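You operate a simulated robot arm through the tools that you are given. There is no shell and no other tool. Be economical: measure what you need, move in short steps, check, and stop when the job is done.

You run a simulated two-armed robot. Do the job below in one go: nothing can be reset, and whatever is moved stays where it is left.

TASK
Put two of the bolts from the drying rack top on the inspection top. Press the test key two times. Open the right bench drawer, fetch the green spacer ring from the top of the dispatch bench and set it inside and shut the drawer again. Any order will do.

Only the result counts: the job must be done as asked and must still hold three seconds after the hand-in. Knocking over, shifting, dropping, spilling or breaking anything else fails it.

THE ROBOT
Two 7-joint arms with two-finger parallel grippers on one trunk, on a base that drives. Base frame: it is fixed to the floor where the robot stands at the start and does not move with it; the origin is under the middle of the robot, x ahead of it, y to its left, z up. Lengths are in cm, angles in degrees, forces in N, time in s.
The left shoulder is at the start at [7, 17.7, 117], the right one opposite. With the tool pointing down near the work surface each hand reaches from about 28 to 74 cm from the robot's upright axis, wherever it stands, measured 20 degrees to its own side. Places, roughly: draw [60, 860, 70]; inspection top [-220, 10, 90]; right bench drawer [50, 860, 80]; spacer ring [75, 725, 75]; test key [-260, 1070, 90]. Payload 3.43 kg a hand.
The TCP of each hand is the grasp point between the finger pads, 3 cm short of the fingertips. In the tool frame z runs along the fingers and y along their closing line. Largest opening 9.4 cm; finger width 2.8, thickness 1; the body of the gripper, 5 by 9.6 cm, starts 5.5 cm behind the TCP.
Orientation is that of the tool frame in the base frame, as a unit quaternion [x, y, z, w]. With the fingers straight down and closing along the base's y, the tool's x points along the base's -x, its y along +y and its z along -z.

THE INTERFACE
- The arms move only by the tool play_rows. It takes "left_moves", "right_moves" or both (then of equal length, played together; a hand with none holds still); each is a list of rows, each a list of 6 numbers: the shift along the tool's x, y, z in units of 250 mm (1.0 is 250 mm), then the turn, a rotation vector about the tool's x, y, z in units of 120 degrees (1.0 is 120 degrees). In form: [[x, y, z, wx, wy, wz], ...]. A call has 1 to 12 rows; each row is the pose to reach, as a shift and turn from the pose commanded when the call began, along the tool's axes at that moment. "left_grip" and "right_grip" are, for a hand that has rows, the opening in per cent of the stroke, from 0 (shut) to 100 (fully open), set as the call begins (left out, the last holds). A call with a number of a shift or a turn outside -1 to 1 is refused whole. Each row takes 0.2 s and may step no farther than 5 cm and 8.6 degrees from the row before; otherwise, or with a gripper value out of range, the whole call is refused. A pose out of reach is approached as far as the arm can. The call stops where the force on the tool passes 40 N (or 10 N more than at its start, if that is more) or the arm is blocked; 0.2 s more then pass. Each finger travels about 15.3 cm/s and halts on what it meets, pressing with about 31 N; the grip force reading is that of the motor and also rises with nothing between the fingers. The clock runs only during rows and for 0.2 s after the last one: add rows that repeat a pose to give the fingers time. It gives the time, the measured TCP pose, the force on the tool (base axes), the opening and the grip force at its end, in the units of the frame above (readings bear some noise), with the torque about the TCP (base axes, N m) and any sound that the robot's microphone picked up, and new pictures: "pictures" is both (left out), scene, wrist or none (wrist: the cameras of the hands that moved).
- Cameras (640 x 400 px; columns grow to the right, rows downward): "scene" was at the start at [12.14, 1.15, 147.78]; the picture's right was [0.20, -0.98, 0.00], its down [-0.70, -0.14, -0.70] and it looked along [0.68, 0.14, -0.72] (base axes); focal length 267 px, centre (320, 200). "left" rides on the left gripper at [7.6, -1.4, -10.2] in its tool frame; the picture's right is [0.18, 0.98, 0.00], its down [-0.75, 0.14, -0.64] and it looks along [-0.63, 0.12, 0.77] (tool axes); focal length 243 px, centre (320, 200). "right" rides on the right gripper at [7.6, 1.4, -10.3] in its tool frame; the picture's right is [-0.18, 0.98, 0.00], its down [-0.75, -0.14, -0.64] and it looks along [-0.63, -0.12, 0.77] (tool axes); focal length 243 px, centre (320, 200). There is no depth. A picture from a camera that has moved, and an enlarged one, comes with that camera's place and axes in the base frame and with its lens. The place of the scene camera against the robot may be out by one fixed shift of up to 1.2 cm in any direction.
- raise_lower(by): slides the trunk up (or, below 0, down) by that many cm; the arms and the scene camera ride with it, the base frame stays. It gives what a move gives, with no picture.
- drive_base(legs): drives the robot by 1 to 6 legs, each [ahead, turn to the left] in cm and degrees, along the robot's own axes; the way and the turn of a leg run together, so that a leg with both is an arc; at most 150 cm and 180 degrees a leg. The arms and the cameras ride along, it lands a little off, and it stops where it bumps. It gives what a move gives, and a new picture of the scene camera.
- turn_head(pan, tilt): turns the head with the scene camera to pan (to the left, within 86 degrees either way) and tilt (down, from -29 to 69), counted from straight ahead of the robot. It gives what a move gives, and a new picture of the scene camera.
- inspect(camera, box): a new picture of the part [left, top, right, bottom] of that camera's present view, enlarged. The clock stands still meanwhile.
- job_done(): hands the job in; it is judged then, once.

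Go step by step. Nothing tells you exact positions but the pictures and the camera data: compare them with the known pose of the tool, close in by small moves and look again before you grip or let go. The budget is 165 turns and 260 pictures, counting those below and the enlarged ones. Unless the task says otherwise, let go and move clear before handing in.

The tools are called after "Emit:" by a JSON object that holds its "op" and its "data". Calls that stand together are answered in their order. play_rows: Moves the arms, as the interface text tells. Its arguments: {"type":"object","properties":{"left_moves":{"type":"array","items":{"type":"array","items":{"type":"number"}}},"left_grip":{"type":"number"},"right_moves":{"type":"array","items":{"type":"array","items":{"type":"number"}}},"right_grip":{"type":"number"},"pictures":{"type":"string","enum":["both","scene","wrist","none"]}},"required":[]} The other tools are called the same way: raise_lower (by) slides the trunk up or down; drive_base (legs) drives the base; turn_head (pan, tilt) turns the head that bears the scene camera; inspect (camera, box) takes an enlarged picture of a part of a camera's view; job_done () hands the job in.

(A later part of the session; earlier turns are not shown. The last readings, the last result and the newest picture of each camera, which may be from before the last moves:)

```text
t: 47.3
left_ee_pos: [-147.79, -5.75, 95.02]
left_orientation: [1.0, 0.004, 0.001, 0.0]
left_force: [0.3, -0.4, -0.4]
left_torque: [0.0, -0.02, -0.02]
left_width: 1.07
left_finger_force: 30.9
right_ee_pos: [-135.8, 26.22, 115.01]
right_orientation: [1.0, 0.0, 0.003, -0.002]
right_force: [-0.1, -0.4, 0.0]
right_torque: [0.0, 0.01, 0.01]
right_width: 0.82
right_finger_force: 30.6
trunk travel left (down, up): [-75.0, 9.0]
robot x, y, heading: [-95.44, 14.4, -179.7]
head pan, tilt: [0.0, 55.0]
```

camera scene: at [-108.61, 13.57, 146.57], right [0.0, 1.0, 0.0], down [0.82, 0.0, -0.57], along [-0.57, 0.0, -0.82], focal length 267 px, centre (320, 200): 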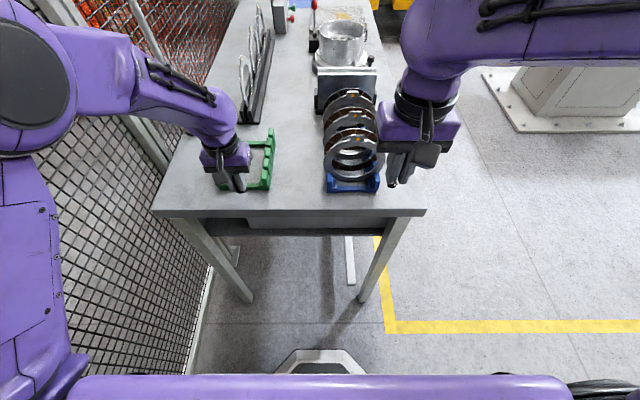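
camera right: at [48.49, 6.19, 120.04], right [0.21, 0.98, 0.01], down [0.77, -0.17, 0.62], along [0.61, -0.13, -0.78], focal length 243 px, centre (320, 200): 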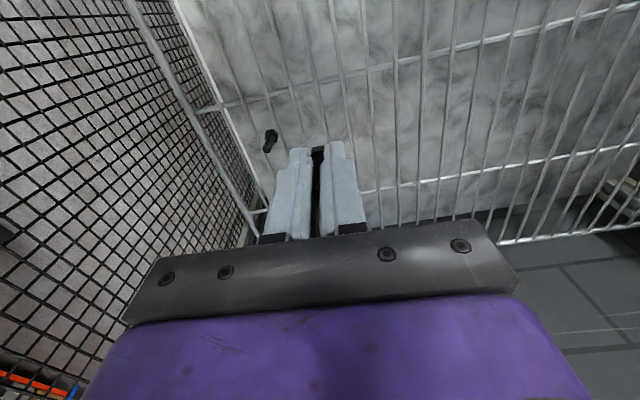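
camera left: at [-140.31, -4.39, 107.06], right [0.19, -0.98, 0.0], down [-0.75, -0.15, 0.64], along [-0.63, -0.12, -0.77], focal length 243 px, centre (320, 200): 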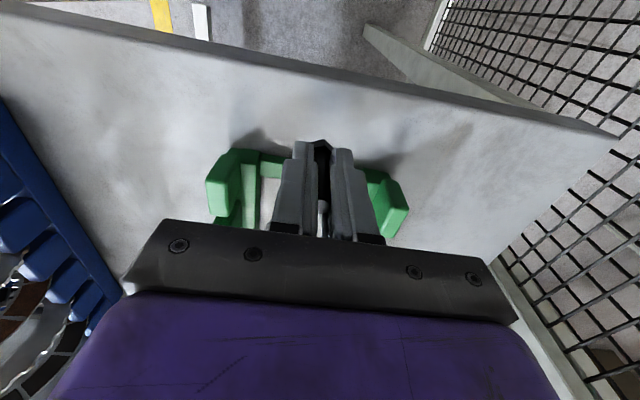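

Emit:
{"op": "play_rows", "data": {"left_moves": [[0, 0, 0.012, 0, 0, 0], [0, 0, 0.012, 0, 0, 0]], "pictures": "none"}}

Emit:
{"op": "play_rows", "data": {"left_moves": [[0, 0, 0.012, 0, 0, 0], [0, 0, 0.012, 0, 0, 0]], "pictures": "none"}}

Emit:
{"op": "inspect", "data": {"camera": "scene", "box": [200, 160, 280, 210]}}

```text
t: 47.9
left_ee_pos: [-147.79, -5.81, 94.7]
left_orientation: [1.0, 0.003, 0.0, 0.001]
left_force: [0.0, 1.2, -0.4]
left_torque: [-0.01, 0.01, 0.0]
left_width: 1.04
left_finger_force: 31.1
right_ee_pos: [-135.77, 26.18, 114.94]
right_orientation: [1.0, -0.001, 0.003, -0.002]
right_force: [-0.5, -0.1, -0.6]
right_torque: [0.04, -0.01, 0.02]
right_width: 0.77
right_finger_force: 31.4
trunk travel left (down, up): [-75.0, 9.0]
robot x, y, heading: [-95.61, 14.16, -180.0]
head pan, tilt: [0.0, 55.0]
```

```text
t: 48.5
left_ee_pos: [-147.83, -5.84, 94.42]
left_orientation: [1.0, 0.004, 0.001, 0.0]
left_force: [0.1, 0.7, -0.2]
left_torque: [-0.01, 0.02, 0.05]
left_width: 1.05
left_finger_force: 31.5
right_ee_pos: [-135.77, 26.27, 115.02]
right_orientation: [1.0, -0.001, 0.002, -0.002]
right_force: [-0.6, 0.8, -0.1]
right_torque: [-0.02, 0.03, 0.02]
right_width: 0.81
right_finger_force: 30.7
trunk travel left (down, up): [-75.0, 9.0]
robot x, y, heading: [-95.65, 13.88, -179.8]
head pan, tilt: [0.0, 55.0]
```

```text
8.00 times, centred on (240, 185) of scene
camera zoom: at [-108.7, 13.54, 146.56], right [0.0, 1.0, 0.0], down [0.82, 0.0, -0.57], along [-0.57, 0.0, -0.82], focal length 2133 px, centre (960, 320)
```

zoom: 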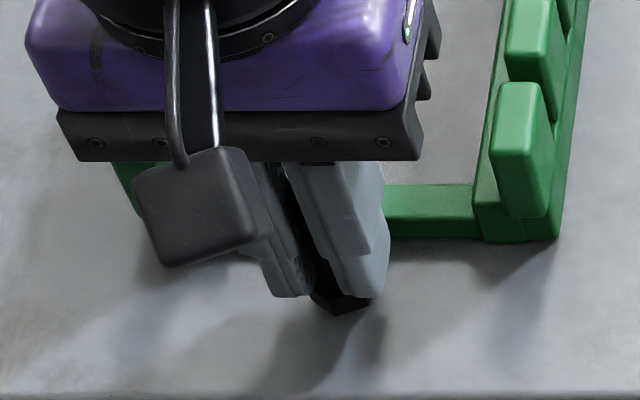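

Emit:
{"op": "play_rows", "data": {"left_moves": [[0, 0, 0.012, 0, 0, 0], [0, 0, 0.012, 0, 0, 0]], "pictures": "none"}}

Emit:
{"op": "play_rows", "data": {"left_moves": [[0, 0, 0.012, 0, 0, 0], [0, 0, 0.012, 0, 0, 0]], "pictures": "none"}}

Emit:
{"op": "play_rows", "data": {"left_moves": [[0, 0, 0.01, 0, 0, 0], [0, 0, 0.01, 0, 0, 0]], "pictures": "none"}}

Emit:
{"op": "inspect", "data": {"camera": "scene", "box": [200, 160, 280, 210]}}

```text
t: 49.1
left_ee_pos: [-147.69, -5.89, 94.24]
left_orientation: [1.0, 0.004, 0.002, 0.0]
left_force: [0.2, -0.5, -0.3]
left_torque: [-0.01, 0.01, 0.01]
left_width: 1.04
left_finger_force: 31.4
right_ee_pos: [-135.82, 26.14, 114.92]
right_orientation: [1.0, -0.001, 0.002, -0.002]
right_force: [0.2, -0.6, -0.3]
right_torque: [-0.03, 0.04, -0.01]
right_width: 0.81
right_finger_force: 30.6
trunk travel left (down, up): [-75.0, 9.0]
robot x, y, heading: [-95.6, 14.41, -179.8]
head pan, tilt: [0.0, 55.0]
```

```text
t: 49.7
left_ee_pos: [-147.75, -5.85, 93.99]
left_orientation: [1.0, 0.003, 0.0, 0.001]
left_force: [-1.4, -2.5, 13.0]
left_torque: [-0.12, 0.09, 0.02]
left_width: 1.03
left_finger_force: 31.1
right_ee_pos: [-135.73, 26.17, 114.94]
right_orientation: [1.0, 0.0, 0.001, -0.001]
right_force: [-0.1, -0.6, -0.2]
right_torque: [-0.03, 0.01, -0.01]
right_width: 0.82
right_finger_force: 30.3
trunk travel left (down, up): [-75.0, 9.0]
robot x, y, heading: [-95.74, 14.07, -179.9]
head pan, tilt: [0.0, 55.0]
```

```text
t: 50.3
left_ee_pos: [-147.69, -5.74, 93.85]
left_orientation: [1.0, 0.004, 0.0, 0.0]
left_force: [-3.3, -3.4, 24.4]
left_torque: [-0.07, 0.18, 0.01]
left_width: 1.08
left_finger_force: 31.6
right_ee_pos: [-135.56, 26.24, 115.12]
right_orientation: [1.0, 0.0, 0.002, -0.001]
right_force: [-0.5, -0.2, 0.3]
right_torque: [-0.02, 0.0, -0.03]
right_width: 0.81
right_finger_force: 31.6
trunk travel left (down, up): [-75.0, 9.0]
robot x, y, heading: [-95.96, 14.05, -179.8]
head pan, tilt: [0.0, 55.0]
```

```text
8.00 times, centred on (240, 185) of scene
camera zoom: at [-108.42, 13.61, 146.6], right [0.0, 1.0, 0.0], down [0.82, 0.0, -0.58], along [-0.58, 0.0, -0.82], focal length 2133 px, centre (960, 320)
```

zoom: 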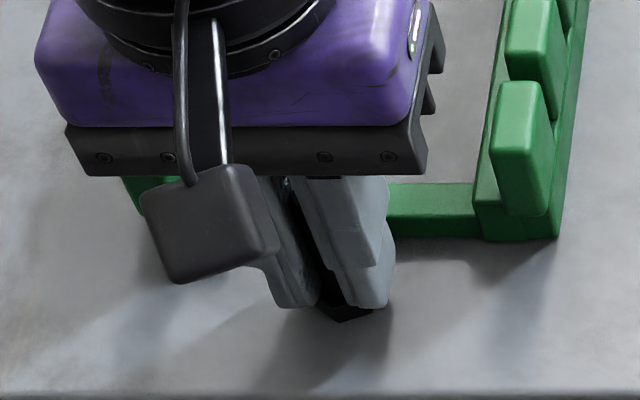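

Contact at TCP z≈94.0. I ease off slightly, open, and lift straight up.

Emit:
{"op": "play_rows", "data": {"left_moves": [[0, 0, -0.01, 0, 0, 0], [0, 0, -0.01, 0, 0, 0]], "pictures": "none"}}

Emit:
{"op": "play_rows", "data": {"left_moves": [[0, 0, 0, 0, 0, 0], [0, 0, 0, 0, 0, 0], [0, 0, -0.08, 0, 0, 0], [0, 0, -0.2, 0, 0, 0], [0, 0, -0.4, 0, 0, 0], [0, 0, -0.6, 0, 0, 0], [0.1, 0, -0.7, 0, 0, 0], [0.1, 0, -0.7, 0, 0, 0]], "left_grip": 35}}

```text
t: 50.9
left_ee_pos: [-147.74, -5.87, 93.95]
left_orientation: [1.0, 0.004, 0.001, -0.001]
left_force: [-1.2, -1.7, 9.2]
left_torque: [-0.08, 0.09, 0.03]
left_width: 1.04
left_finger_force: 31.3
right_ee_pos: [-135.65, 26.31, 115.09]
right_orientation: [1.0, -0.001, 0.002, -0.002]
right_force: [-0.1, -0.3, 0.0]
right_torque: [0.0, -0.02, -0.01]
right_width: 0.79
right_finger_force: 31.0
trunk travel left (down, up): [-75.0, 9.0]
robot x, y, heading: [-95.86, 14.06, -179.9]
head pan, tilt: [0.0, 55.0]
```

```text
t: 52.7
left_ee_pos: [-145.58, -5.81, 111.44]
left_orientation: [1.0, 0.004, 0.002, 0.0]
left_force: [-0.1, 0.3, 0.2]
left_torque: [0.04, 0.03, -0.01]
left_width: 3.33
left_finger_force: 0.2
right_ee_pos: [-135.92, 26.26, 114.9]
right_orientation: [1.0, -0.001, 0.003, -0.001]
right_force: [0.2, -0.5, 0.4]
right_torque: [0.02, -0.01, 0.0]
right_width: 0.81
right_finger_force: 31.6
trunk travel left (down, up): [-75.0, 9.0]
robot x, y, heading: [-95.82, 13.8, -180.0]
head pan, tilt: [0.0, 55.0]
camera scene: at [-108.77, 13.53, 146.56], right [0.0, 1.0, 0.0], down [0.82, 0.0, -0.57], along [-0.57, 0.0, -0.82], focal length 267 px, centre (320, 200)
camera left: at [-138.04, -4.24, 121.67], right [0.19, -0.98, 0.0], down [-0.75, -0.15, 0.64], along [-0.63, -0.12, -0.77], focal length 243 px, centre (320, 200)
```

scene: 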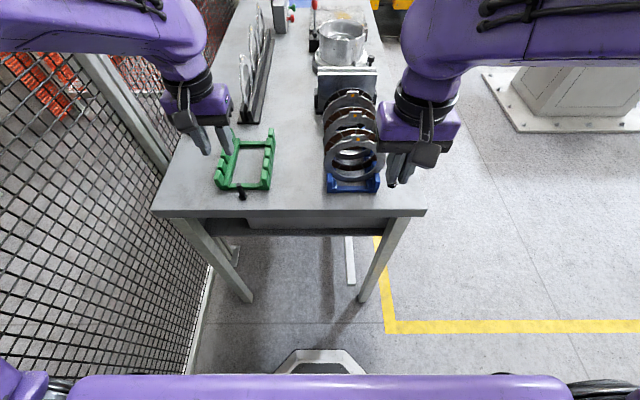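
left: 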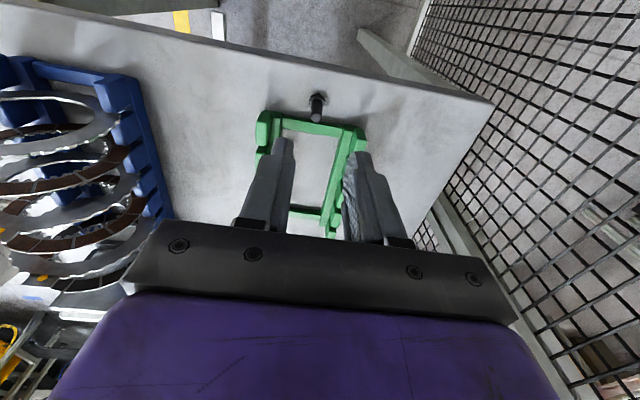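

Left bolt stands on the top. Now clear the left hand sideways and bring the right bolt to (-149.5, 6.5), then down to just above contact.

Emit:
{"op": "play_rows", "data": {"left_moves": [[0.05, 0.1, 0, 0, 0, 0], [0.1, 0.2, 0, 0, 0, 0], [0.15, 0.3, 0, 0, 0, 0], [0.15, 0.36, 0, 0, 0, 0], [0.15, 0.36, 0, 0, 0, 0], [0.15, 0.36, 0, 0, 0, 0], [0.15, 0.36, 0, 0, 0, 0], [0.15, 0.36, 0, 0, 0, 0]], "right_moves": [[0, 0.18, 0, 0, 0, 0], [0, 0.36, 0, 0, 0, 0], [0, 0.54, 0, 0, 0, 0], [0, 0.7, 0, 0, 0, 0], [-0.1, 0.78, 0.02, 0, 0, 0], [-0.28, 0.788, 0.05, 0, 0, 0], [-0.45, 0.788, 0.1, 0, 0, 0], [-0.55, 0.788, 0.2, 0, 0, 0]], "pictures": "none"}}

Emit:
{"op": "play_rows", "data": {"right_moves": [[0, 0, 0.15, 0, 0, 0], [0, 0, 0.3, 0, 0, 0], [0, 0, 0.42, 0, 0, 0], [0, 0, 0.42, 0, 0, 0]]}}

```text
t: 54.7
left_ee_pos: [-141.42, -14.76, 111.23]
left_orientation: [1.0, 0.004, 0.001, 0.0]
left_force: [0.3, -0.1, -0.3]
left_torque: [0.01, 0.01, 0.0]
left_width: 3.3
left_finger_force: 0.1
right_ee_pos: [-150.7, 8.5, 111.17]
right_orientation: [0.999, -0.026, 0.003, 0.027]
right_force: [0.2, -0.2, -0.6]
right_torque: [0.02, 0.04, 0.0]
right_width: 0.77
right_finger_force: 31.4
trunk travel left (down, up): [-75.0, 9.0]
robot x, y, heading: [-95.9, 13.84, -179.7]
head pan, tilt: [0.0, 55.0]
stopped in row 8 (right hand): the arm was blocked; the commanded pose is now the measured one
```

```text
t: 55.7
left_ee_pos: [-141.45, -14.85, 111.25]
left_orientation: [1.0, 0.004, 0.001, -0.001]
left_force: [-0.6, 0.9, -0.6]
left_torque: [0.01, 0.0, 0.01]
left_width: 3.3
left_finger_force: 0.1
right_ee_pos: [-151.32, 8.62, 101.06]
right_orientation: [0.999, -0.035, 0.004, 0.036]
right_force: [0.0, -0.6, -1.1]
right_torque: [0.01, 0.03, 0.02]
right_width: 0.82
right_finger_force: 30.6
trunk travel left (down, up): [-75.0, 9.0]
robot x, y, heading: [-96.04, 14.12, -179.9]
head pan, tilt: [0.0, 55.0]
camera scene: at [-108.69, 13.49, 146.56], right [0.0, 1.0, 0.0], down [0.82, 0.0, -0.57], along [-0.57, 0.0, -0.82], focal length 267 px, centre (320, 200)
camera right: at [-143.93, 7.34, 111.54], right [-0.25, -0.97, 0.07], down [-0.75, 0.24, 0.62], along [-0.62, 0.11, -0.78], focal length 243 px, centre (320, 200)
```

scene: 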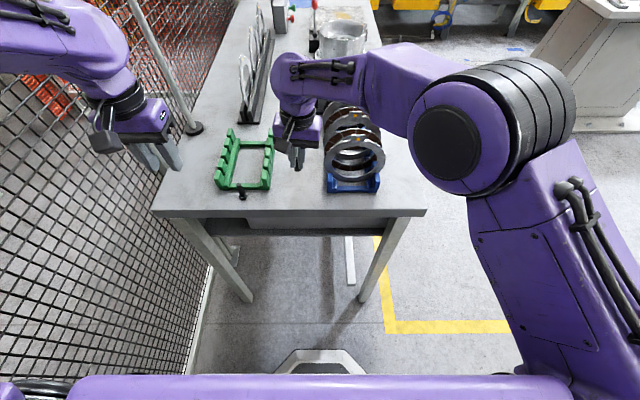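
right: 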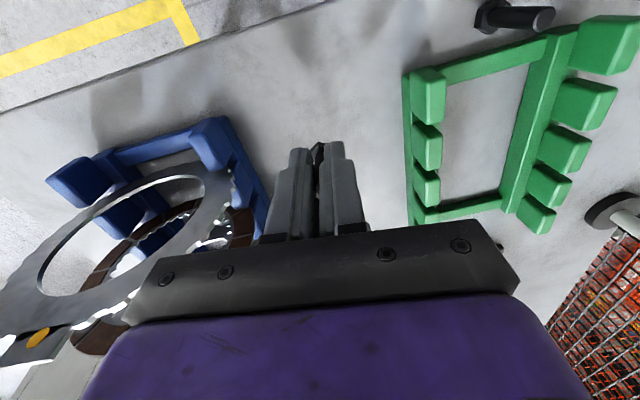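

The right hand reached (-151.3, 8.6, 101) with a 4° tilt; nothing was disturbed. I straighten the tilt and pull back slightly before lowering.

Emit:
{"op": "play_rows", "data": {"right_moves": [[0.02, 0, 0, 0.011, 0, 0], [0.04, 0, 0, 0.022, 0, 0], [0.04, 0, 0, 0.034, 0, 0], [0.04, 0, 0, 0.034, 0, 0]], "pictures": "none"}}

Emit:
{"op": "inspect", "data": {"camera": "scene", "box": [220, 100, 412, 220]}}

```text
t: 56.7
left_ee_pos: [-141.55, -14.74, 111.3]
left_orientation: [1.0, 0.003, 0.001, 0.0]
left_force: [0.3, 0.1, 1.0]
left_torque: [0.02, 0.0, 0.06]
left_width: 3.27
left_finger_force: 0.0
right_ee_pos: [-150.4, 8.79, 100.61]
right_orientation: [0.999, -0.036, 0.01, -0.002]
right_force: [0.3, 0.2, -0.2]
right_torque: [0.0, 0.01, 0.01]
right_width: 0.8
right_finger_force: 31.3
trunk travel left (down, up): [-75.0, 9.0]
robot x, y, heading: [-95.65, 13.85, -179.7]
head pan, tilt: [0.0, 55.0]
```

```text
3.33 times, centred on (316, 160) of scene
camera zoom: at [-108.71, 13.53, 146.56], right [0.0, 1.0, 0.0], down [0.82, 0.0, -0.57], along [-0.57, 0.0, -0.82], focal length 889 px, centre (333, 333)
```

zoom: 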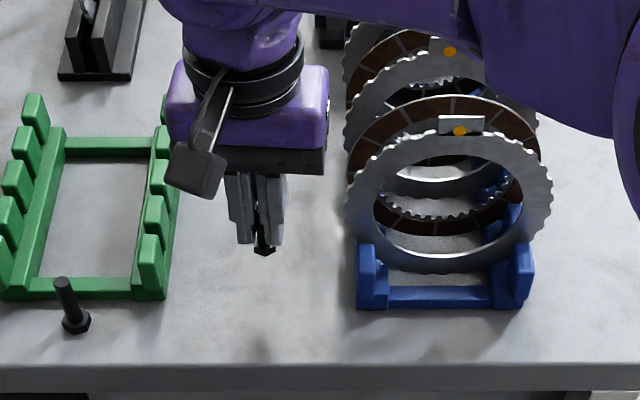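

Clear but close to the discs; I shift 1.5 cm away in both directions, then lower.

Emit:
{"op": "play_rows", "data": {"right_moves": [[0.03, 0.03, 0, 0, 0, 0], [0.056, 0.06, 0, 0, 0, 0], [0.056, 0.06, 0, 0, 0, 0]], "pictures": "none"}}

Emit:
{"op": "play_rows", "data": {"right_moves": [[0, 0, 0.1, 0, 0, 0], [0, 0, 0.2, 0, 0, 0], [0, 0, 0.22, 0, 0, 0], [0, 0, 0.22, 0, 0, 0]], "pictures": "scene"}}

```text
t: 57.5
left_ee_pos: [-141.62, -14.67, 111.25]
left_orientation: [1.0, 0.004, 0.002, 0.0]
left_force: [-0.4, 0.0, 0.4]
left_torque: [0.03, -0.02, -0.03]
left_width: 3.29
left_finger_force: 0.0
right_ee_pos: [-149.09, 7.32, 100.17]
right_orientation: [0.999, -0.037, 0.013, -0.003]
right_force: [0.1, 0.1, -0.3]
right_torque: [-0.01, 0.01, -0.02]
right_width: 0.79
right_finger_force: 31.2
trunk travel left (down, up): [-75.0, 9.0]
robot x, y, heading: [-95.44, 14.11, -179.8]
head pan, tilt: [0.0, 55.0]
```

```text
t: 58.5
left_ee_pos: [-141.46, -14.75, 111.23]
left_orientation: [1.0, 0.004, 0.001, 0.0]
left_force: [0.5, -0.5, 0.0]
left_torque: [0.0, 0.0, 0.01]
left_width: 3.28
left_finger_force: 0.0
right_ee_pos: [-148.69, 6.63, 95.42]
right_orientation: [1.0, -0.029, 0.005, -0.006]
right_force: [-0.2, 0.6, 0.0]
right_torque: [0.0, 0.03, 0.0]
right_width: 0.8
right_finger_force: 31.6
trunk travel left (down, up): [-75.0, 9.0]
robot x, y, heading: [-95.35, 14.01, -180.1]
head pan, tilt: [0.0, 55.0]
camera scene: at [-108.67, 13.52, 146.57], right [0.0, 1.0, 0.0], down [0.82, 0.0, -0.57], along [-0.57, 0.0, -0.82], focal length 267 px, centre (320, 200)
```

scene: 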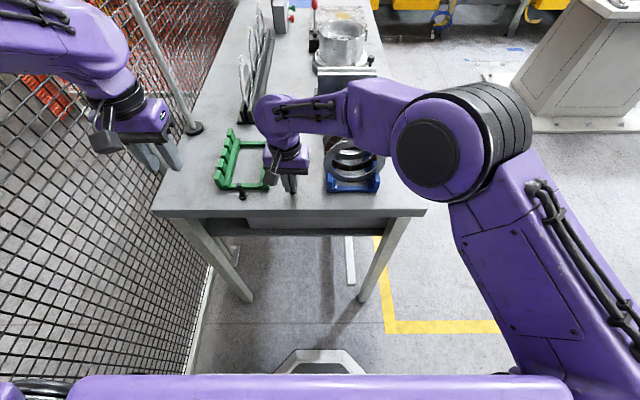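

Emit:
{"op": "inspect", "data": {"camera": "scene", "box": [240, 60, 432, 220]}}

Emit:
{"op": "inspect", "data": {"camera": "right", "box": [0, 0, 640, 400]}}

Emit:
{"op": "inspect", "data": {"camera": "left", "box": [0, 0, 640, 400]}}

```text
2.50 times, centred on (336, 140) of scene
camera zoom: at [-108.67, 13.52, 146.57], right [0.0, 1.0, 0.0], down [0.82, 0.0, -0.57], along [-0.57, 0.0, -0.82], focal length 667 px, centre (280, 350)
```

zoom: 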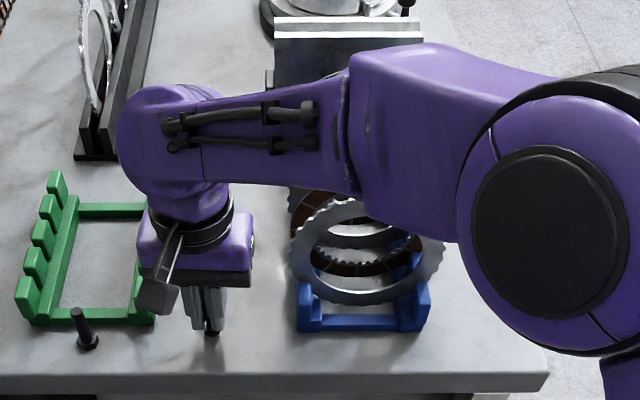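

```text
1.00 times, centred on (320, 200) of right (not enlarged: the box is as wide or as high as the picture)
camera zoom: at [-141.2, 4.71, 105.74], right [-0.24, -0.97, -0.01], down [-0.75, 0.18, 0.64], along [-0.62, 0.16, -0.77], focal length 243 px, centre (320, 200)
```

zoom: 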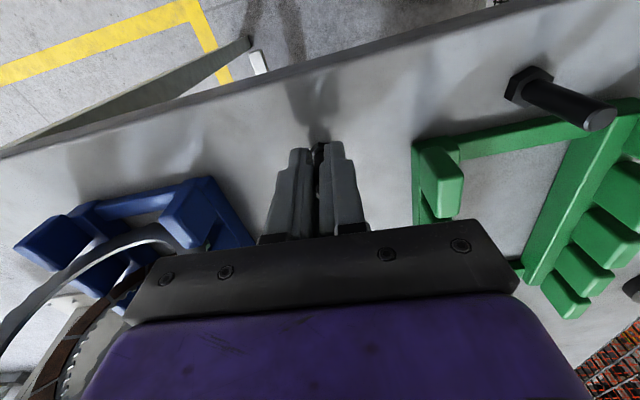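

```text
1.00 times, centred on (320, 200) of left (not enlarged: the box is as wide or as high as the picture)
camera zoom: at [-134.06, -13.24, 121.55], right [0.19, -0.98, 0.0], down [-0.75, -0.15, 0.64], along [-0.63, -0.12, -0.77], focal length 243 px, centre (320, 200)
```

zoom: 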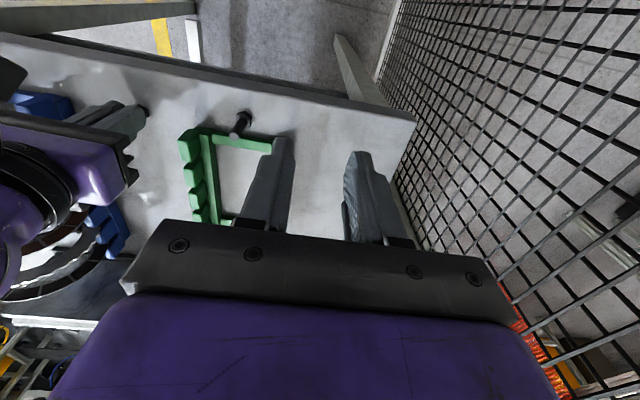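

Discs top at about z=105, the forearm is well above. Continue lowering in small steps.

Emit:
{"op": "play_rows", "data": {"right_moves": [[0, 0, 0.02, 0, 0, 0], [0, 0, 0.04, 0, 0, 0], [0, 0, 0.04, 0, 0, 0]], "pictures": "none"}}

Emit:
{"op": "play_rows", "data": {"right_moves": [[0, 0, 0.012, 0, 0, 0], [0, 0, 0.012, 0, 0, 0]], "pictures": "none"}}

```text
t: 59.3
left_ee_pos: [-141.39, -14.69, 111.32]
left_orientation: [1.0, 0.004, 0.002, 0.0]
left_force: [-0.1, 0.4, -0.2]
left_torque: [0.02, 0.0, 0.0]
left_width: 3.3
left_finger_force: 0.1
right_ee_pos: [-148.66, 6.58, 94.73]
right_orientation: [1.0, -0.028, 0.001, -0.007]
right_force: [-6.7, -1.4, 24.1]
right_torque: [-0.02, 0.44, -0.01]
right_width: 0.83
right_finger_force: 31.6
trunk travel left (down, up): [-75.0, 9.0]
robot x, y, heading: [-95.7, 14.2, -179.9]
head pan, tilt: [0.0, 55.0]
```

```text
t: 59.9
left_ee_pos: [-141.22, -14.7, 111.45]
left_orientation: [1.0, 0.004, 0.0, 0.0]
left_force: [0.3, 0.1, 0.1]
left_torque: [0.0, -0.01, -0.03]
left_width: 3.31
left_finger_force: 0.1
right_ee_pos: [-148.69, 6.66, 94.68]
right_orientation: [1.0, -0.029, -0.002, -0.004]
right_force: [3.9, 0.4, 17.1]
right_torque: [-0.01, -0.21, -0.01]
right_width: 0.81
right_finger_force: 30.6
trunk travel left (down, up): [-75.0, 9.0]
robot x, y, heading: [-95.58, 14.19, -180.0]
head pan, tilt: [0.0, 55.0]
stopped in row 2 (right hand): the force on the tool passed its limit at 42 N (the readings are from after the stop); the commanded pose is now the measured one
```

Contact on the table. Checking the picture, then releasing.

Emit:
{"op": "inspect", "data": {"camera": "right", "box": [240, 100, 400, 200]}}

Emit:
{"op": "inspect", "data": {"camera": "scene", "box": [260, 160, 340, 210]}}

```text
4.00 times, centred on (320, 150) of right
camera zoom: at [-141.18, 4.63, 104.92], right [-0.24, -0.97, -0.01], down [-0.74, 0.18, 0.65], along [-0.62, 0.16, -0.76], focal length 970 px, centre (320, 400)
```

zoom: 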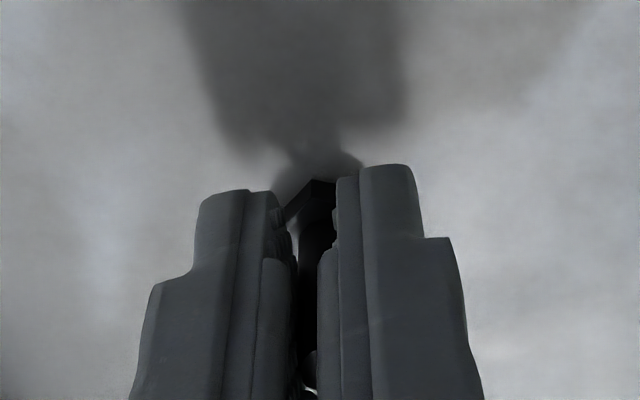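

```text
8.00 times, centred on (300, 185) of scene
camera zoom: at [-108.32, 13.55, 146.57], right [0.0, 1.0, 0.0], down [0.82, 0.0, -0.58], along [-0.58, 0.0, -0.82], focal length 2133 px, centre (480, 320)
```

zoom: 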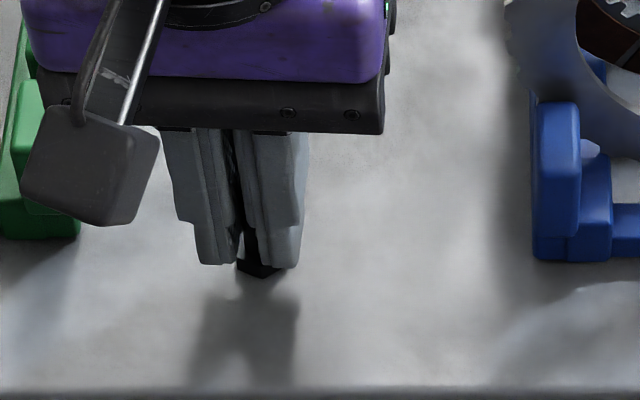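

Emit:
{"op": "play_rows", "data": {"right_moves": [[0, 0, -0.006, 0, 0, 0], [0, 0, -0.006, 0, 0, 0]], "pictures": "none"}}

Emit:
{"op": "play_rows", "data": {"right_moves": [[0, 0, 0, 0, 0, 0], [0, 0, 0, 0, 0, 0], [0, 0, -0.06, 0, 0, 0], [0, 0, -0.2, 0, 0, 0], [0, 0, -0.4, 0, 0, 0], [0, 0, -0.6, 0, 0, 0], [0.05, 0, -0.75, 0, 0, 0], [0.05, 0, -0.75, 0, 0, 0]], "right_grip": 35}}

```text
t: 60.5
left_ee_pos: [-141.47, -14.87, 111.26]
left_orientation: [1.0, 0.003, 0.001, 0.0]
left_force: [-0.8, 0.2, 1.5]
left_torque: [-0.01, 0.01, -0.03]
left_width: 3.27
left_finger_force: 0.1
right_ee_pos: [-149.04, 6.77, 94.77]
right_orientation: [1.0, -0.031, 0.001, -0.005]
right_force: [1.3, -1.6, 5.2]
right_torque: [-0.08, -0.06, 0.0]
right_width: 0.78
right_finger_force: 31.3
trunk travel left (down, up): [-75.0, 9.0]
robot x, y, heading: [-96.07, 14.21, -179.9]
head pan, tilt: [0.0, 55.0]
```

```text
t: 62.1
left_ee_pos: [-141.52, -14.82, 111.36]
left_orientation: [1.0, 0.003, 0.003, 0.0]
left_force: [0.6, 0.2, 0.6]
left_torque: [0.02, 0.0, 0.05]
left_width: 3.27
left_finger_force: 0.1
right_ee_pos: [-147.39, 7.63, 105.45]
right_orientation: [0.995, -0.043, 0.087, -0.001]
right_force: [-0.3, -0.7, 0.4]
right_torque: [0.01, -0.01, -0.02]
right_width: 3.32
right_finger_force: 0.0
trunk travel left (down, up): [-75.0, 9.0]
robot x, y, heading: [-95.69, 13.93, -179.9]
head pan, tilt: [0.0, 55.0]
stopped in row 8 (right hand): the arm was blocked; the commanded pose is now the measured one
camera scene: at [-108.67, 13.53, 146.56], right [0.0, 1.0, 0.0], down [0.82, 0.0, -0.57], along [-0.57, 0.0, -0.82], focal length 267 px, centre (320, 200)
camera right: at [-141.84, 5.59, 116.96], right [-0.26, -0.96, -0.04], down [-0.84, 0.21, 0.5], along [-0.48, 0.17, -0.86], focal length 243 px, centre (320, 200)
```

scene: 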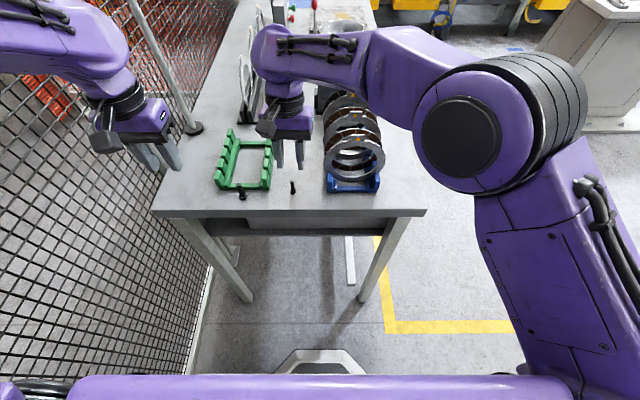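
right: 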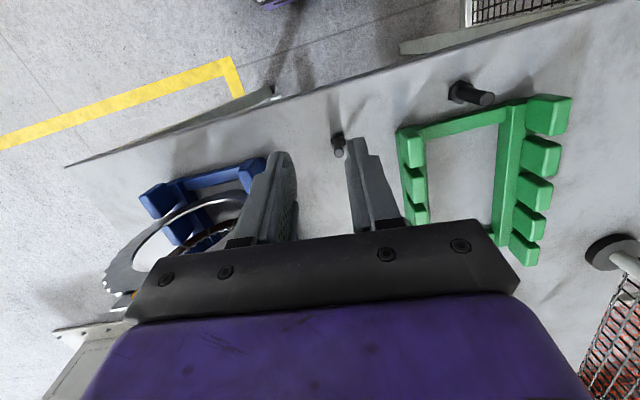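

Both bolts stand upright on the inspection top. I draw the right hand back toward me, straightening it and moving it up and clear.

Emit:
{"op": "play_rows", "data": {"right_moves": [[0.1, 0, -0.02, 0, -0.02, 0], [0.2, -0.05, -0.05, 0, -0.04, 0], [0.3, -0.15, -0.1, 0, -0.06, 0], [0.36, -0.3, -0.2, 0, -0.083, 0], [0.36, -0.45, -0.3, 0, -0.083, 0], [0.36, -0.6, -0.4, 0, -0.083, 0], [0.36, -0.7, -0.42, 0, -0.083, 0]]}}

```text
t: 63.7
left_ee_pos: [-141.58, -14.5, 111.25]
left_orientation: [1.0, 0.003, 0.002, 0.001]
left_force: [-0.7, 0.7, -0.4]
left_torque: [-0.04, -0.01, -0.05]
left_width: 3.3
left_finger_force: 0.0
right_ee_pos: [-138.76, 24.49, 117.6]
right_orientation: [0.999, -0.04, 0.001, -0.005]
right_force: [-0.5, 0.4, 0.3]
right_torque: [-0.02, 0.02, 0.0]
right_width: 3.31
right_finger_force: 0.0
trunk travel left (down, up): [-75.0, 9.0]
robot x, y, heading: [-95.76, 14.25, -179.9]
head pan, tilt: [0.0, 55.0]
camera scene: at [-108.77, 13.82, 146.55], right [0.0, 1.0, 0.0], down [0.82, 0.0, -0.57], along [-0.57, 0.0, -0.82], focal length 267 px, centre (320, 200)
camera right: at [-131.36, 22.23, 127.84], right [-0.26, -0.97, -0.01], down [-0.74, 0.19, 0.64], along [-0.62, 0.18, -0.76], focal length 243 px, centre (320, 200)
```

scene: 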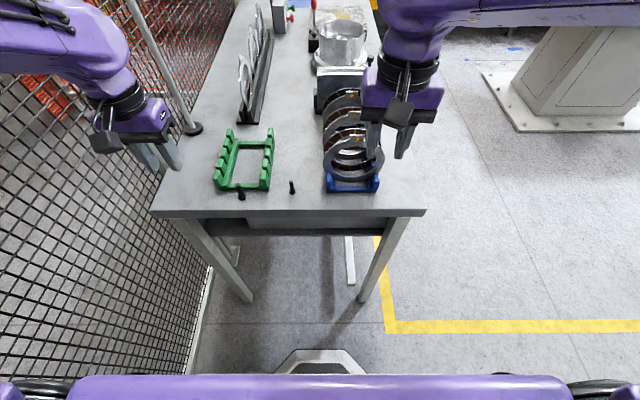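
right: 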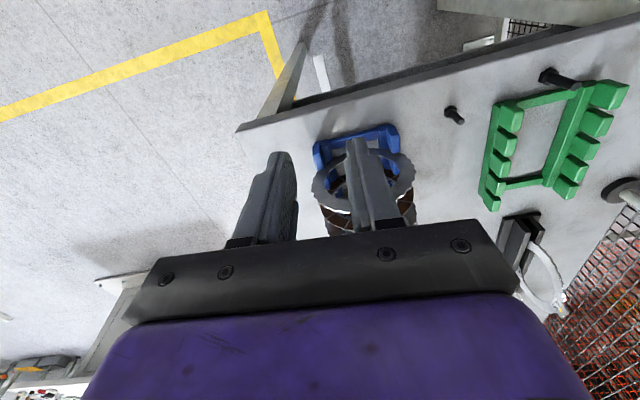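

Bolts done. Now I travel: back out, turn to face +y, go forward, and look at the lane ahead.

Emit:
{"op": "turn_head", "data": {"pan": 0, "tilt": 22}}

Emit:
{"op": "drive_base", "data": {"legs": [[-30, 0], [0, -90], [90, 0]]}}

```text
t: 64.7
left_ee_pos: [-141.6, -14.91, 111.31]
left_orientation: [1.0, 0.004, 0.001, 0.0]
left_force: [-0.6, 0.4, -0.1]
left_torque: [-0.01, 0.0, -0.01]
left_width: 3.3
left_finger_force: 0.1
right_ee_pos: [-138.8, 24.14, 117.55]
right_orientation: [0.999, -0.04, -0.001, -0.006]
right_force: [-0.5, -0.7, 0.3]
right_torque: [-0.01, -0.01, 0.01]
right_width: 3.26
right_finger_force: 0.1
trunk travel left (down, up): [-75.0, 9.0]
robot x, y, heading: [-95.78, 13.99, -179.7]
head pan, tilt: [0.0, 22.0]
camera scene: at [-110.75, 13.51, 151.44], right [0.0, 1.0, 0.0], down [0.38, 0.0, -0.93], along [-0.93, 0.0, -0.38], focal length 267 px, centre (320, 200)
```

scene: 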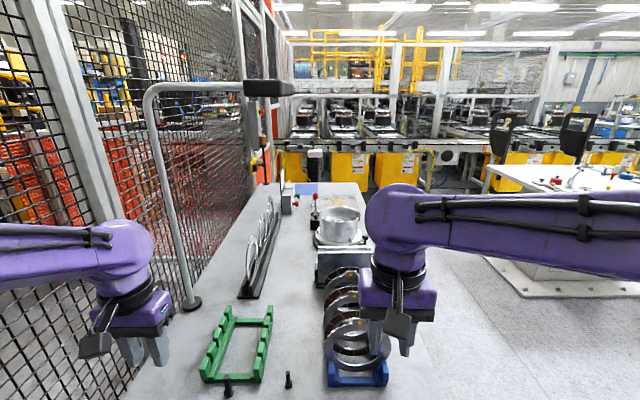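

```text
t: 74.9
left_ee_pos: [-94.89, 149.08, 111.23]
left_orientation: [0.712, -0.702, 0.001, 0.001]
left_force: [0.0, 0.0, 0.0]
left_torque: [0.01, 0.0, -0.03]
left_width: 3.28
left_finger_force: 0.1
right_ee_pos: [-56.05, 146.62, 117.6]
right_orientation: [-0.681, 0.733, -0.004, 0.005]
right_force: [-0.6, 0.5, 0.9]
right_torque: [-0.01, 0.01, 0.02]
right_width: 3.26
right_finger_force: 0.0
trunk travel left (down, up): [-75.0, 9.0]
robot x, y, heading: [-65.65, 103.36, 90.2]
head pan, tilt: [0.0, 22.0]
camera scene: at [-66.72, 117.26, 151.45], right [1.0, 0.01, 0.0], down [0.0, -0.37, -0.93], along [-0.01, 0.93, -0.37], focal length 267 px, centre (320, 200)
```

scene: 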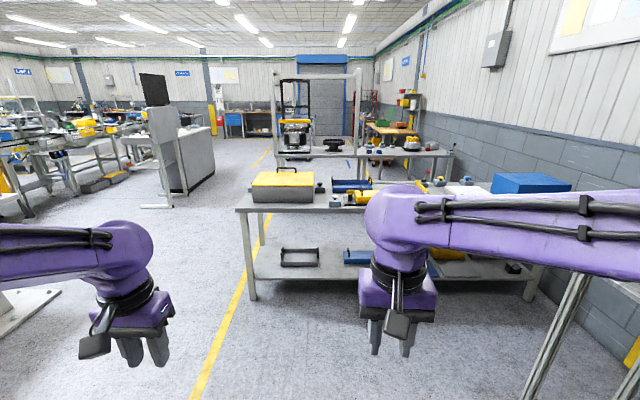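

The lane lies left of the yellow line, x≈-280..-130. I go diagonally to x≈-200, then along +y.

Emit:
{"op": "drive_base", "data": {"legs": [[0, 50], [150, 0], [25, 0], [0, -50], [150, 0], [150, 0]]}}

```text
t: 102.1
left_ee_pos: [-237.56, 556.41, 111.32]
left_orientation: [0.709, -0.705, 0.0, 0.0]
left_force: [0.4, -0.7, 0.0]
left_torque: [-0.01, 0.01, 0.04]
left_width: 3.31
left_finger_force: 0.0
right_ee_pos: [-198.69, 553.61, 117.69]
right_orientation: [-0.678, 0.735, -0.004, 0.005]
right_force: [-0.2, -0.6, 0.0]
right_torque: [-0.02, -0.01, -0.01]
right_width: 3.26
right_finger_force: 0.0
trunk travel left (down, up): [-75.0, 9.0]
robot x, y, heading: [-209.06, 510.48, 89.9]
head pan, tilt: [0.0, 22.0]
camera scene: at [-209.67, 524.34, 151.45], right [1.0, 0.0, 0.0], down [0.0, -0.37, -0.93], along [0.0, 0.93, -0.37], focal length 267 px, centre (320, 200)
```

scene: 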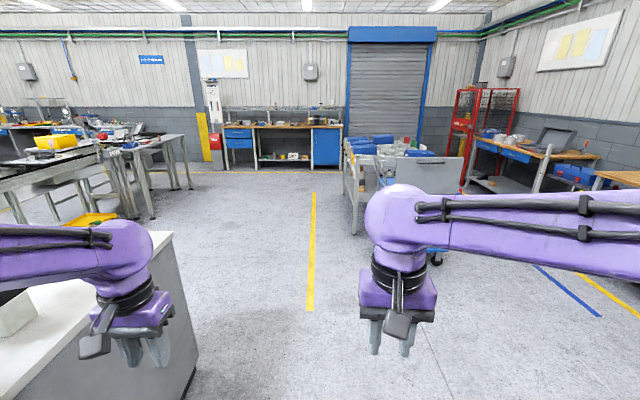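

I see the back-wall bench ahead (test key), a right-wall bench with blue drawers, and a trolley at x>-171. I pass the trolley on its left side and approach the back bench.

Emit:
{"op": "drive_base", "data": {"legs": [[150, 0], [0, 20], [130, 0], [0, -20], [100, 0]]}}

```text
t: 122.7
left_ee_pos: [-288.08, 926.56, 111.34]
left_orientation: [0.717, -0.697, 0.0, 0.0]
left_force: [0.0, 1.0, -0.9]
left_torque: [0.03, -0.03, 0.04]
left_width: 3.3
left_finger_force: 0.2
right_ee_pos: [-249.18, 924.69, 117.54]
right_orientation: [-0.686, 0.727, -0.004, 0.005]
right_force: [0.2, -0.2, 0.0]
right_torque: [0.01, -0.01, 0.0]
right_width: 3.27
right_finger_force: 0.1
trunk travel left (down, up): [-75.0, 9.0]
robot x, y, heading: [-258.32, 881.02, 91.5]
head pan, tilt: [0.0, 22.0]
camera scene: at [-259.42, 895.2, 151.45], right [1.0, 0.02, 0.0], down [0.01, -0.37, -0.93], along [-0.02, 0.93, -0.37], focal length 267 px, centre (320, 200)
```

scene: 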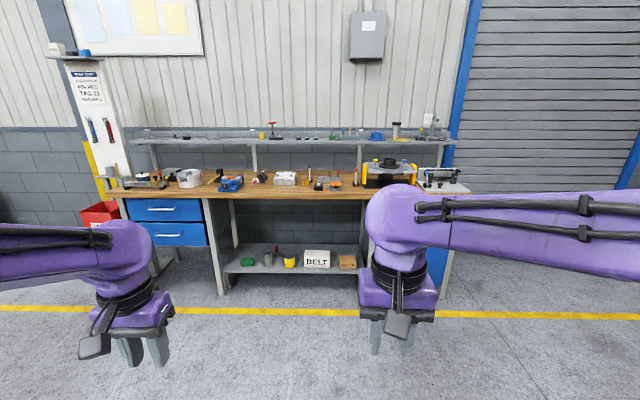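

Emit:
{"op": "inspect", "data": {"camera": "scene", "box": [100, 110, 300, 235]}}

Emit:
{"op": "inspect", "data": {"camera": "scene", "box": [270, 110, 470, 235]}}

```text
3.20 times, centred on (200, 172) of scene
camera zoom: at [-259.42, 895.2, 151.45], right [1.0, 0.02, 0.0], down [0.01, -0.37, -0.93], along [-0.02, 0.93, -0.37], focal length 853 px, centre (704, 288)
```

zoom: 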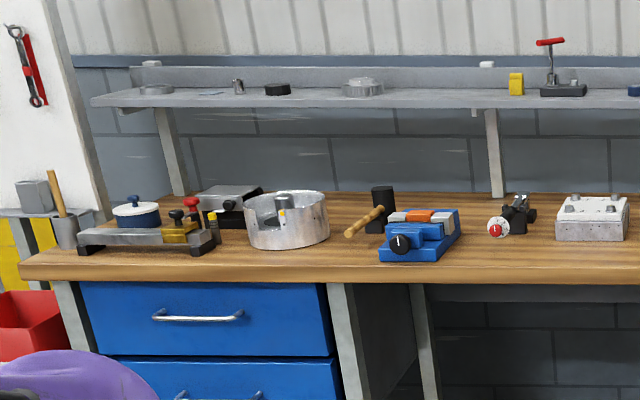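

```text
3.20 times, centred on (370, 172) of scene
camera zoom: at [-259.42, 895.2, 151.45], right [1.0, 0.02, 0.0], down [0.01, -0.37, -0.93], along [-0.02, 0.93, -0.37], focal length 853 px, centre (160, 288)
```

zoom: 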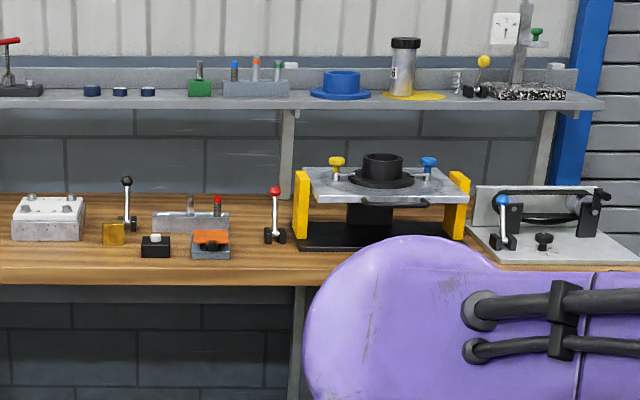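

The test key is probably the black box with the white button at about (-263,1072), next to an orange one. Drive nearer for a better look.

Emit:
{"op": "drive_base", "data": {"legs": [[0, -5.5], [115, 0], [0, 4]]}}

Emit:
{"op": "turn_head", "data": {"pan": 0, "tilt": 45}}

```text
t: 129.4
left_ee_pos: [-278.48, 1040.87, 111.37]
left_orientation: [0.708, -0.707, 0.0, 0.002]
left_force: [0.6, 0.6, 0.7]
left_torque: [0.01, 0.06, -0.03]
left_width: 3.29
left_finger_force: 0.1
right_ee_pos: [-239.48, 1037.82, 117.64]
right_orientation: [-0.676, 0.737, -0.003, 0.004]
right_force: [0.1, 0.5, 0.1]
right_torque: [-0.02, 0.0, -0.02]
right_width: 3.34
right_finger_force: 0.0
trunk travel left (down, up): [-75.0, 9.0]
robot x, y, heading: [-250.07, 995.13, 89.8]
head pan, tilt: [0.0, 22.0]
camera scene: at [-250.56, 1008.7, 151.45], right [1.0, 0.0, 0.0], down [0.0, -0.37, -0.93], along [0.0, 0.93, -0.37], focal length 267 px, centre (320, 200)
```

scene: 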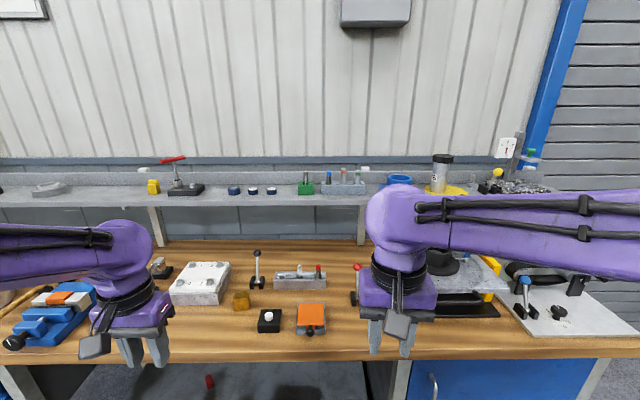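

```text
t: 130.3
left_ee_pos: [-278.59, 1041.02, 111.3]
left_orientation: [-0.707, 0.707, -0.001, -0.002]
left_force: [0.9, 0.5, 0.3]
left_torque: [0.02, 0.0, -0.01]
left_width: 3.29
left_finger_force: 0.1
right_ee_pos: [-239.7, 1037.87, 117.6]
right_orientation: [-0.676, 0.737, -0.004, 0.005]
right_force: [0.6, 0.0, 0.1]
right_torque: [-0.03, -0.01, 0.02]
right_width: 3.32
right_finger_force: 0.1
trunk travel left (down, up): [-75.0, 9.0]
robot x, y, heading: [-250.25, 995.2, 89.8]
head pan, tilt: [0.0, 45.0]
camera scene: at [-250.9, 1007.58, 147.91], right [1.0, 0.0, 0.0], down [0.0, -0.71, -0.71], along [0.0, 0.71, -0.71], focal length 267 px, centre (320, 200)
```

scene: 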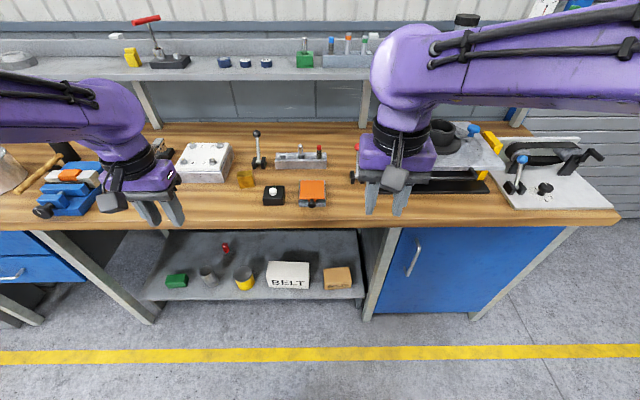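

Emit:
{"op": "inspect", "data": {"camera": "scene", "box": [225, 125, 345, 215]}}

```text
4.44 times, centred on (285, 170) of scene
camera zoom: at [-250.9, 1007.58, 147.91], right [1.0, 0.0, 0.0], down [0.0, -0.71, -0.71], along [0.0, 0.71, -0.71], focal length 1185 px, centre (476, 333)
```

zoom: 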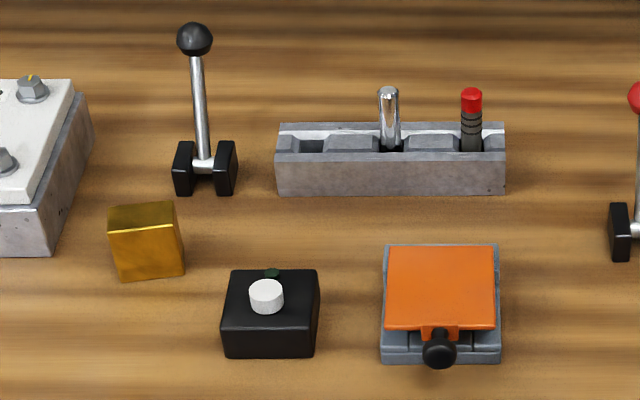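

The white button on the black box (with a small lamp) is the test key, at about (-264.3,1062.7, top z≈96). I bring the closed left hand above it.

Emit:
{"op": "play_rows", "data": {"left_moves": [[-0.15, -0.1, 0, 0, 0, 0], [-0.3, -0.2, 0.0, 0, 0, 0], [-0.45, -0.3, 0, 0, 0, 0], [-0.6, -0.4, 0, 0, 0, 0], [-0.74, -0.49, 0.05, 0, 0, 0], [-0.86, -0.564, 0.15, 0, 0, 0], [-0.868, -0.564, 0.2, 0, 0, 0], [-0.868, -0.564, 0.2, 0, 0, 0]], "left_grip": 0}}

```text
t: 132.1
left_ee_pos: [-264.52, 1062.53, 106.13]
left_orientation: [-0.706, 0.708, -0.001, -0.002]
left_force: [0.2, 0.5, 1.0]
left_torque: [-0.01, 0.0, 0.01]
left_width: 0.01
left_finger_force: 31.2
right_ee_pos: [-239.66, 1037.78, 117.68]
right_orientation: [-0.676, 0.736, -0.004, 0.005]
right_force: [-0.7, -0.5, -1.1]
right_torque: [-0.02, -0.03, 0.02]
right_width: 3.3
right_finger_force: 0.0
trunk travel left (down, up): [-75.0, 9.0]
robot x, y, heading: [-250.17, 994.79, 89.8]
head pan, tilt: [0.0, 45.0]
camera scene: at [-250.82, 1007.53, 147.91], right [1.0, 0.0, 0.0], down [0.0, -0.71, -0.71], along [0.0, 0.71, -0.71], focal length 267 px, centre (320, 200)
camera left: at [-263.22, 1055.04, 116.45], right [-0.98, -0.18, 0.0], down [-0.14, 0.76, 0.64], along [-0.12, 0.63, -0.77], focal length 243 px, centre (320, 200)
```

scene: 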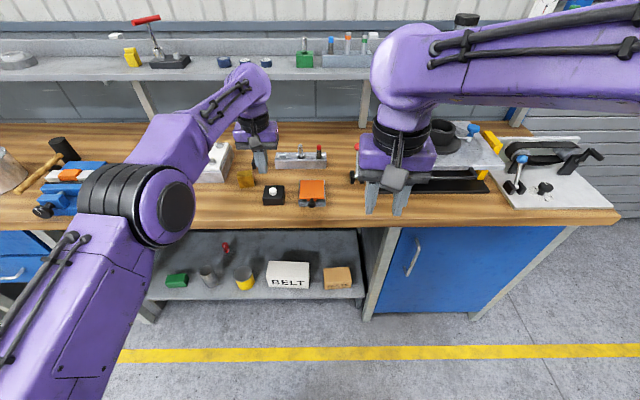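
left: 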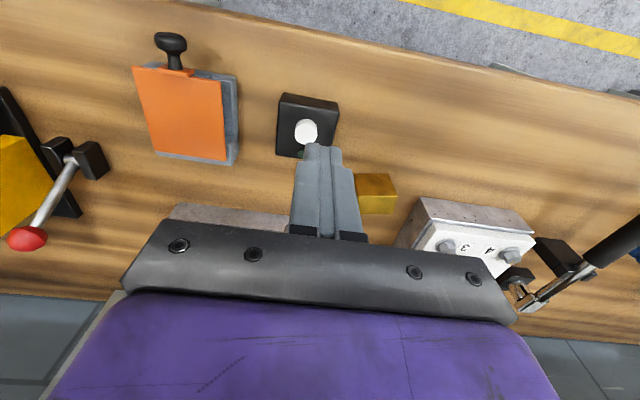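

Wrist view refines the button to about (-263.8,1064.8, z≈94.2). Moving over it and lowering to about 2 cm above.

Emit:
{"op": "play_rows", "data": {"left_moves": [[-0.05, -0.02, 0.05, 0, 0, 0], [-0.092, -0.03, 0.15, 0, 0, 0], [-0.092, -0.03, 0.24, 0, 0, 0], [-0.092, -0.03, 0.24, 0, 0, 0]], "pictures": "wrist"}}

Emit:
{"op": "inspect", "data": {"camera": "scene", "box": [230, 130, 326, 220]}}

```text
t: 133.1
left_ee_pos: [-264.81, 1063.69, 100.14]
left_orientation: [0.707, -0.707, 0.001, 0.002]
left_force: [-0.1, 0.0, 0.0]
left_torque: [0.03, 0.0, -0.03]
left_width: 0.01
left_finger_force: 31.4
left hand out of reach, approached as far as the arm can: row 1, 2, 3, 4
right_ee_pos: [-239.6, 1038.0, 117.66]
right_orientation: [-0.677, 0.736, -0.004, 0.004]
right_force: [-0.4, -0.3, 1.1]
right_torque: [0.05, 0.01, 0.0]
right_width: 3.29
right_finger_force: 0.0
trunk travel left (down, up): [-75.0, 9.0]
robot x, y, heading: [-250.21, 995.13, 89.9]
head pan, tilt: [0.0, 45.0]
camera left: at [-263.47, 1056.23, 110.43], right [-0.98, -0.18, 0.0], down [-0.14, 0.76, 0.64], along [-0.12, 0.63, -0.77], focal length 243 px, centre (320, 200)
```

left: 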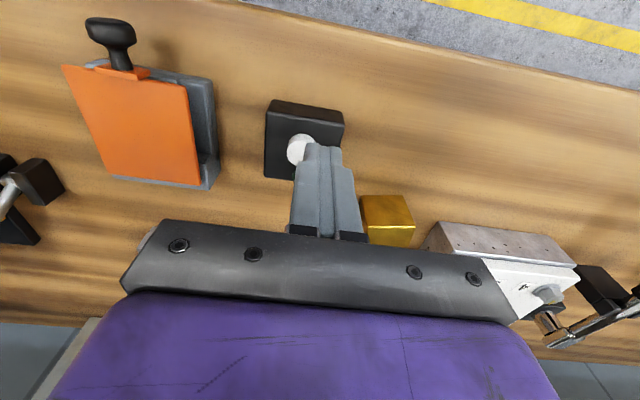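

```text
4.44 times, centred on (278, 175) of scene
camera zoom: at [-250.81, 1007.54, 147.91], right [1.0, 0.0, 0.0], down [0.0, -0.71, -0.71], along [0.0, 0.71, -0.71], focal length 1185 px, centre (507, 311)
```

zoom: 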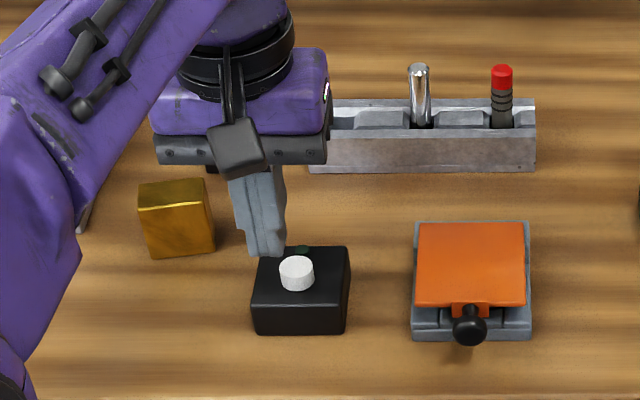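

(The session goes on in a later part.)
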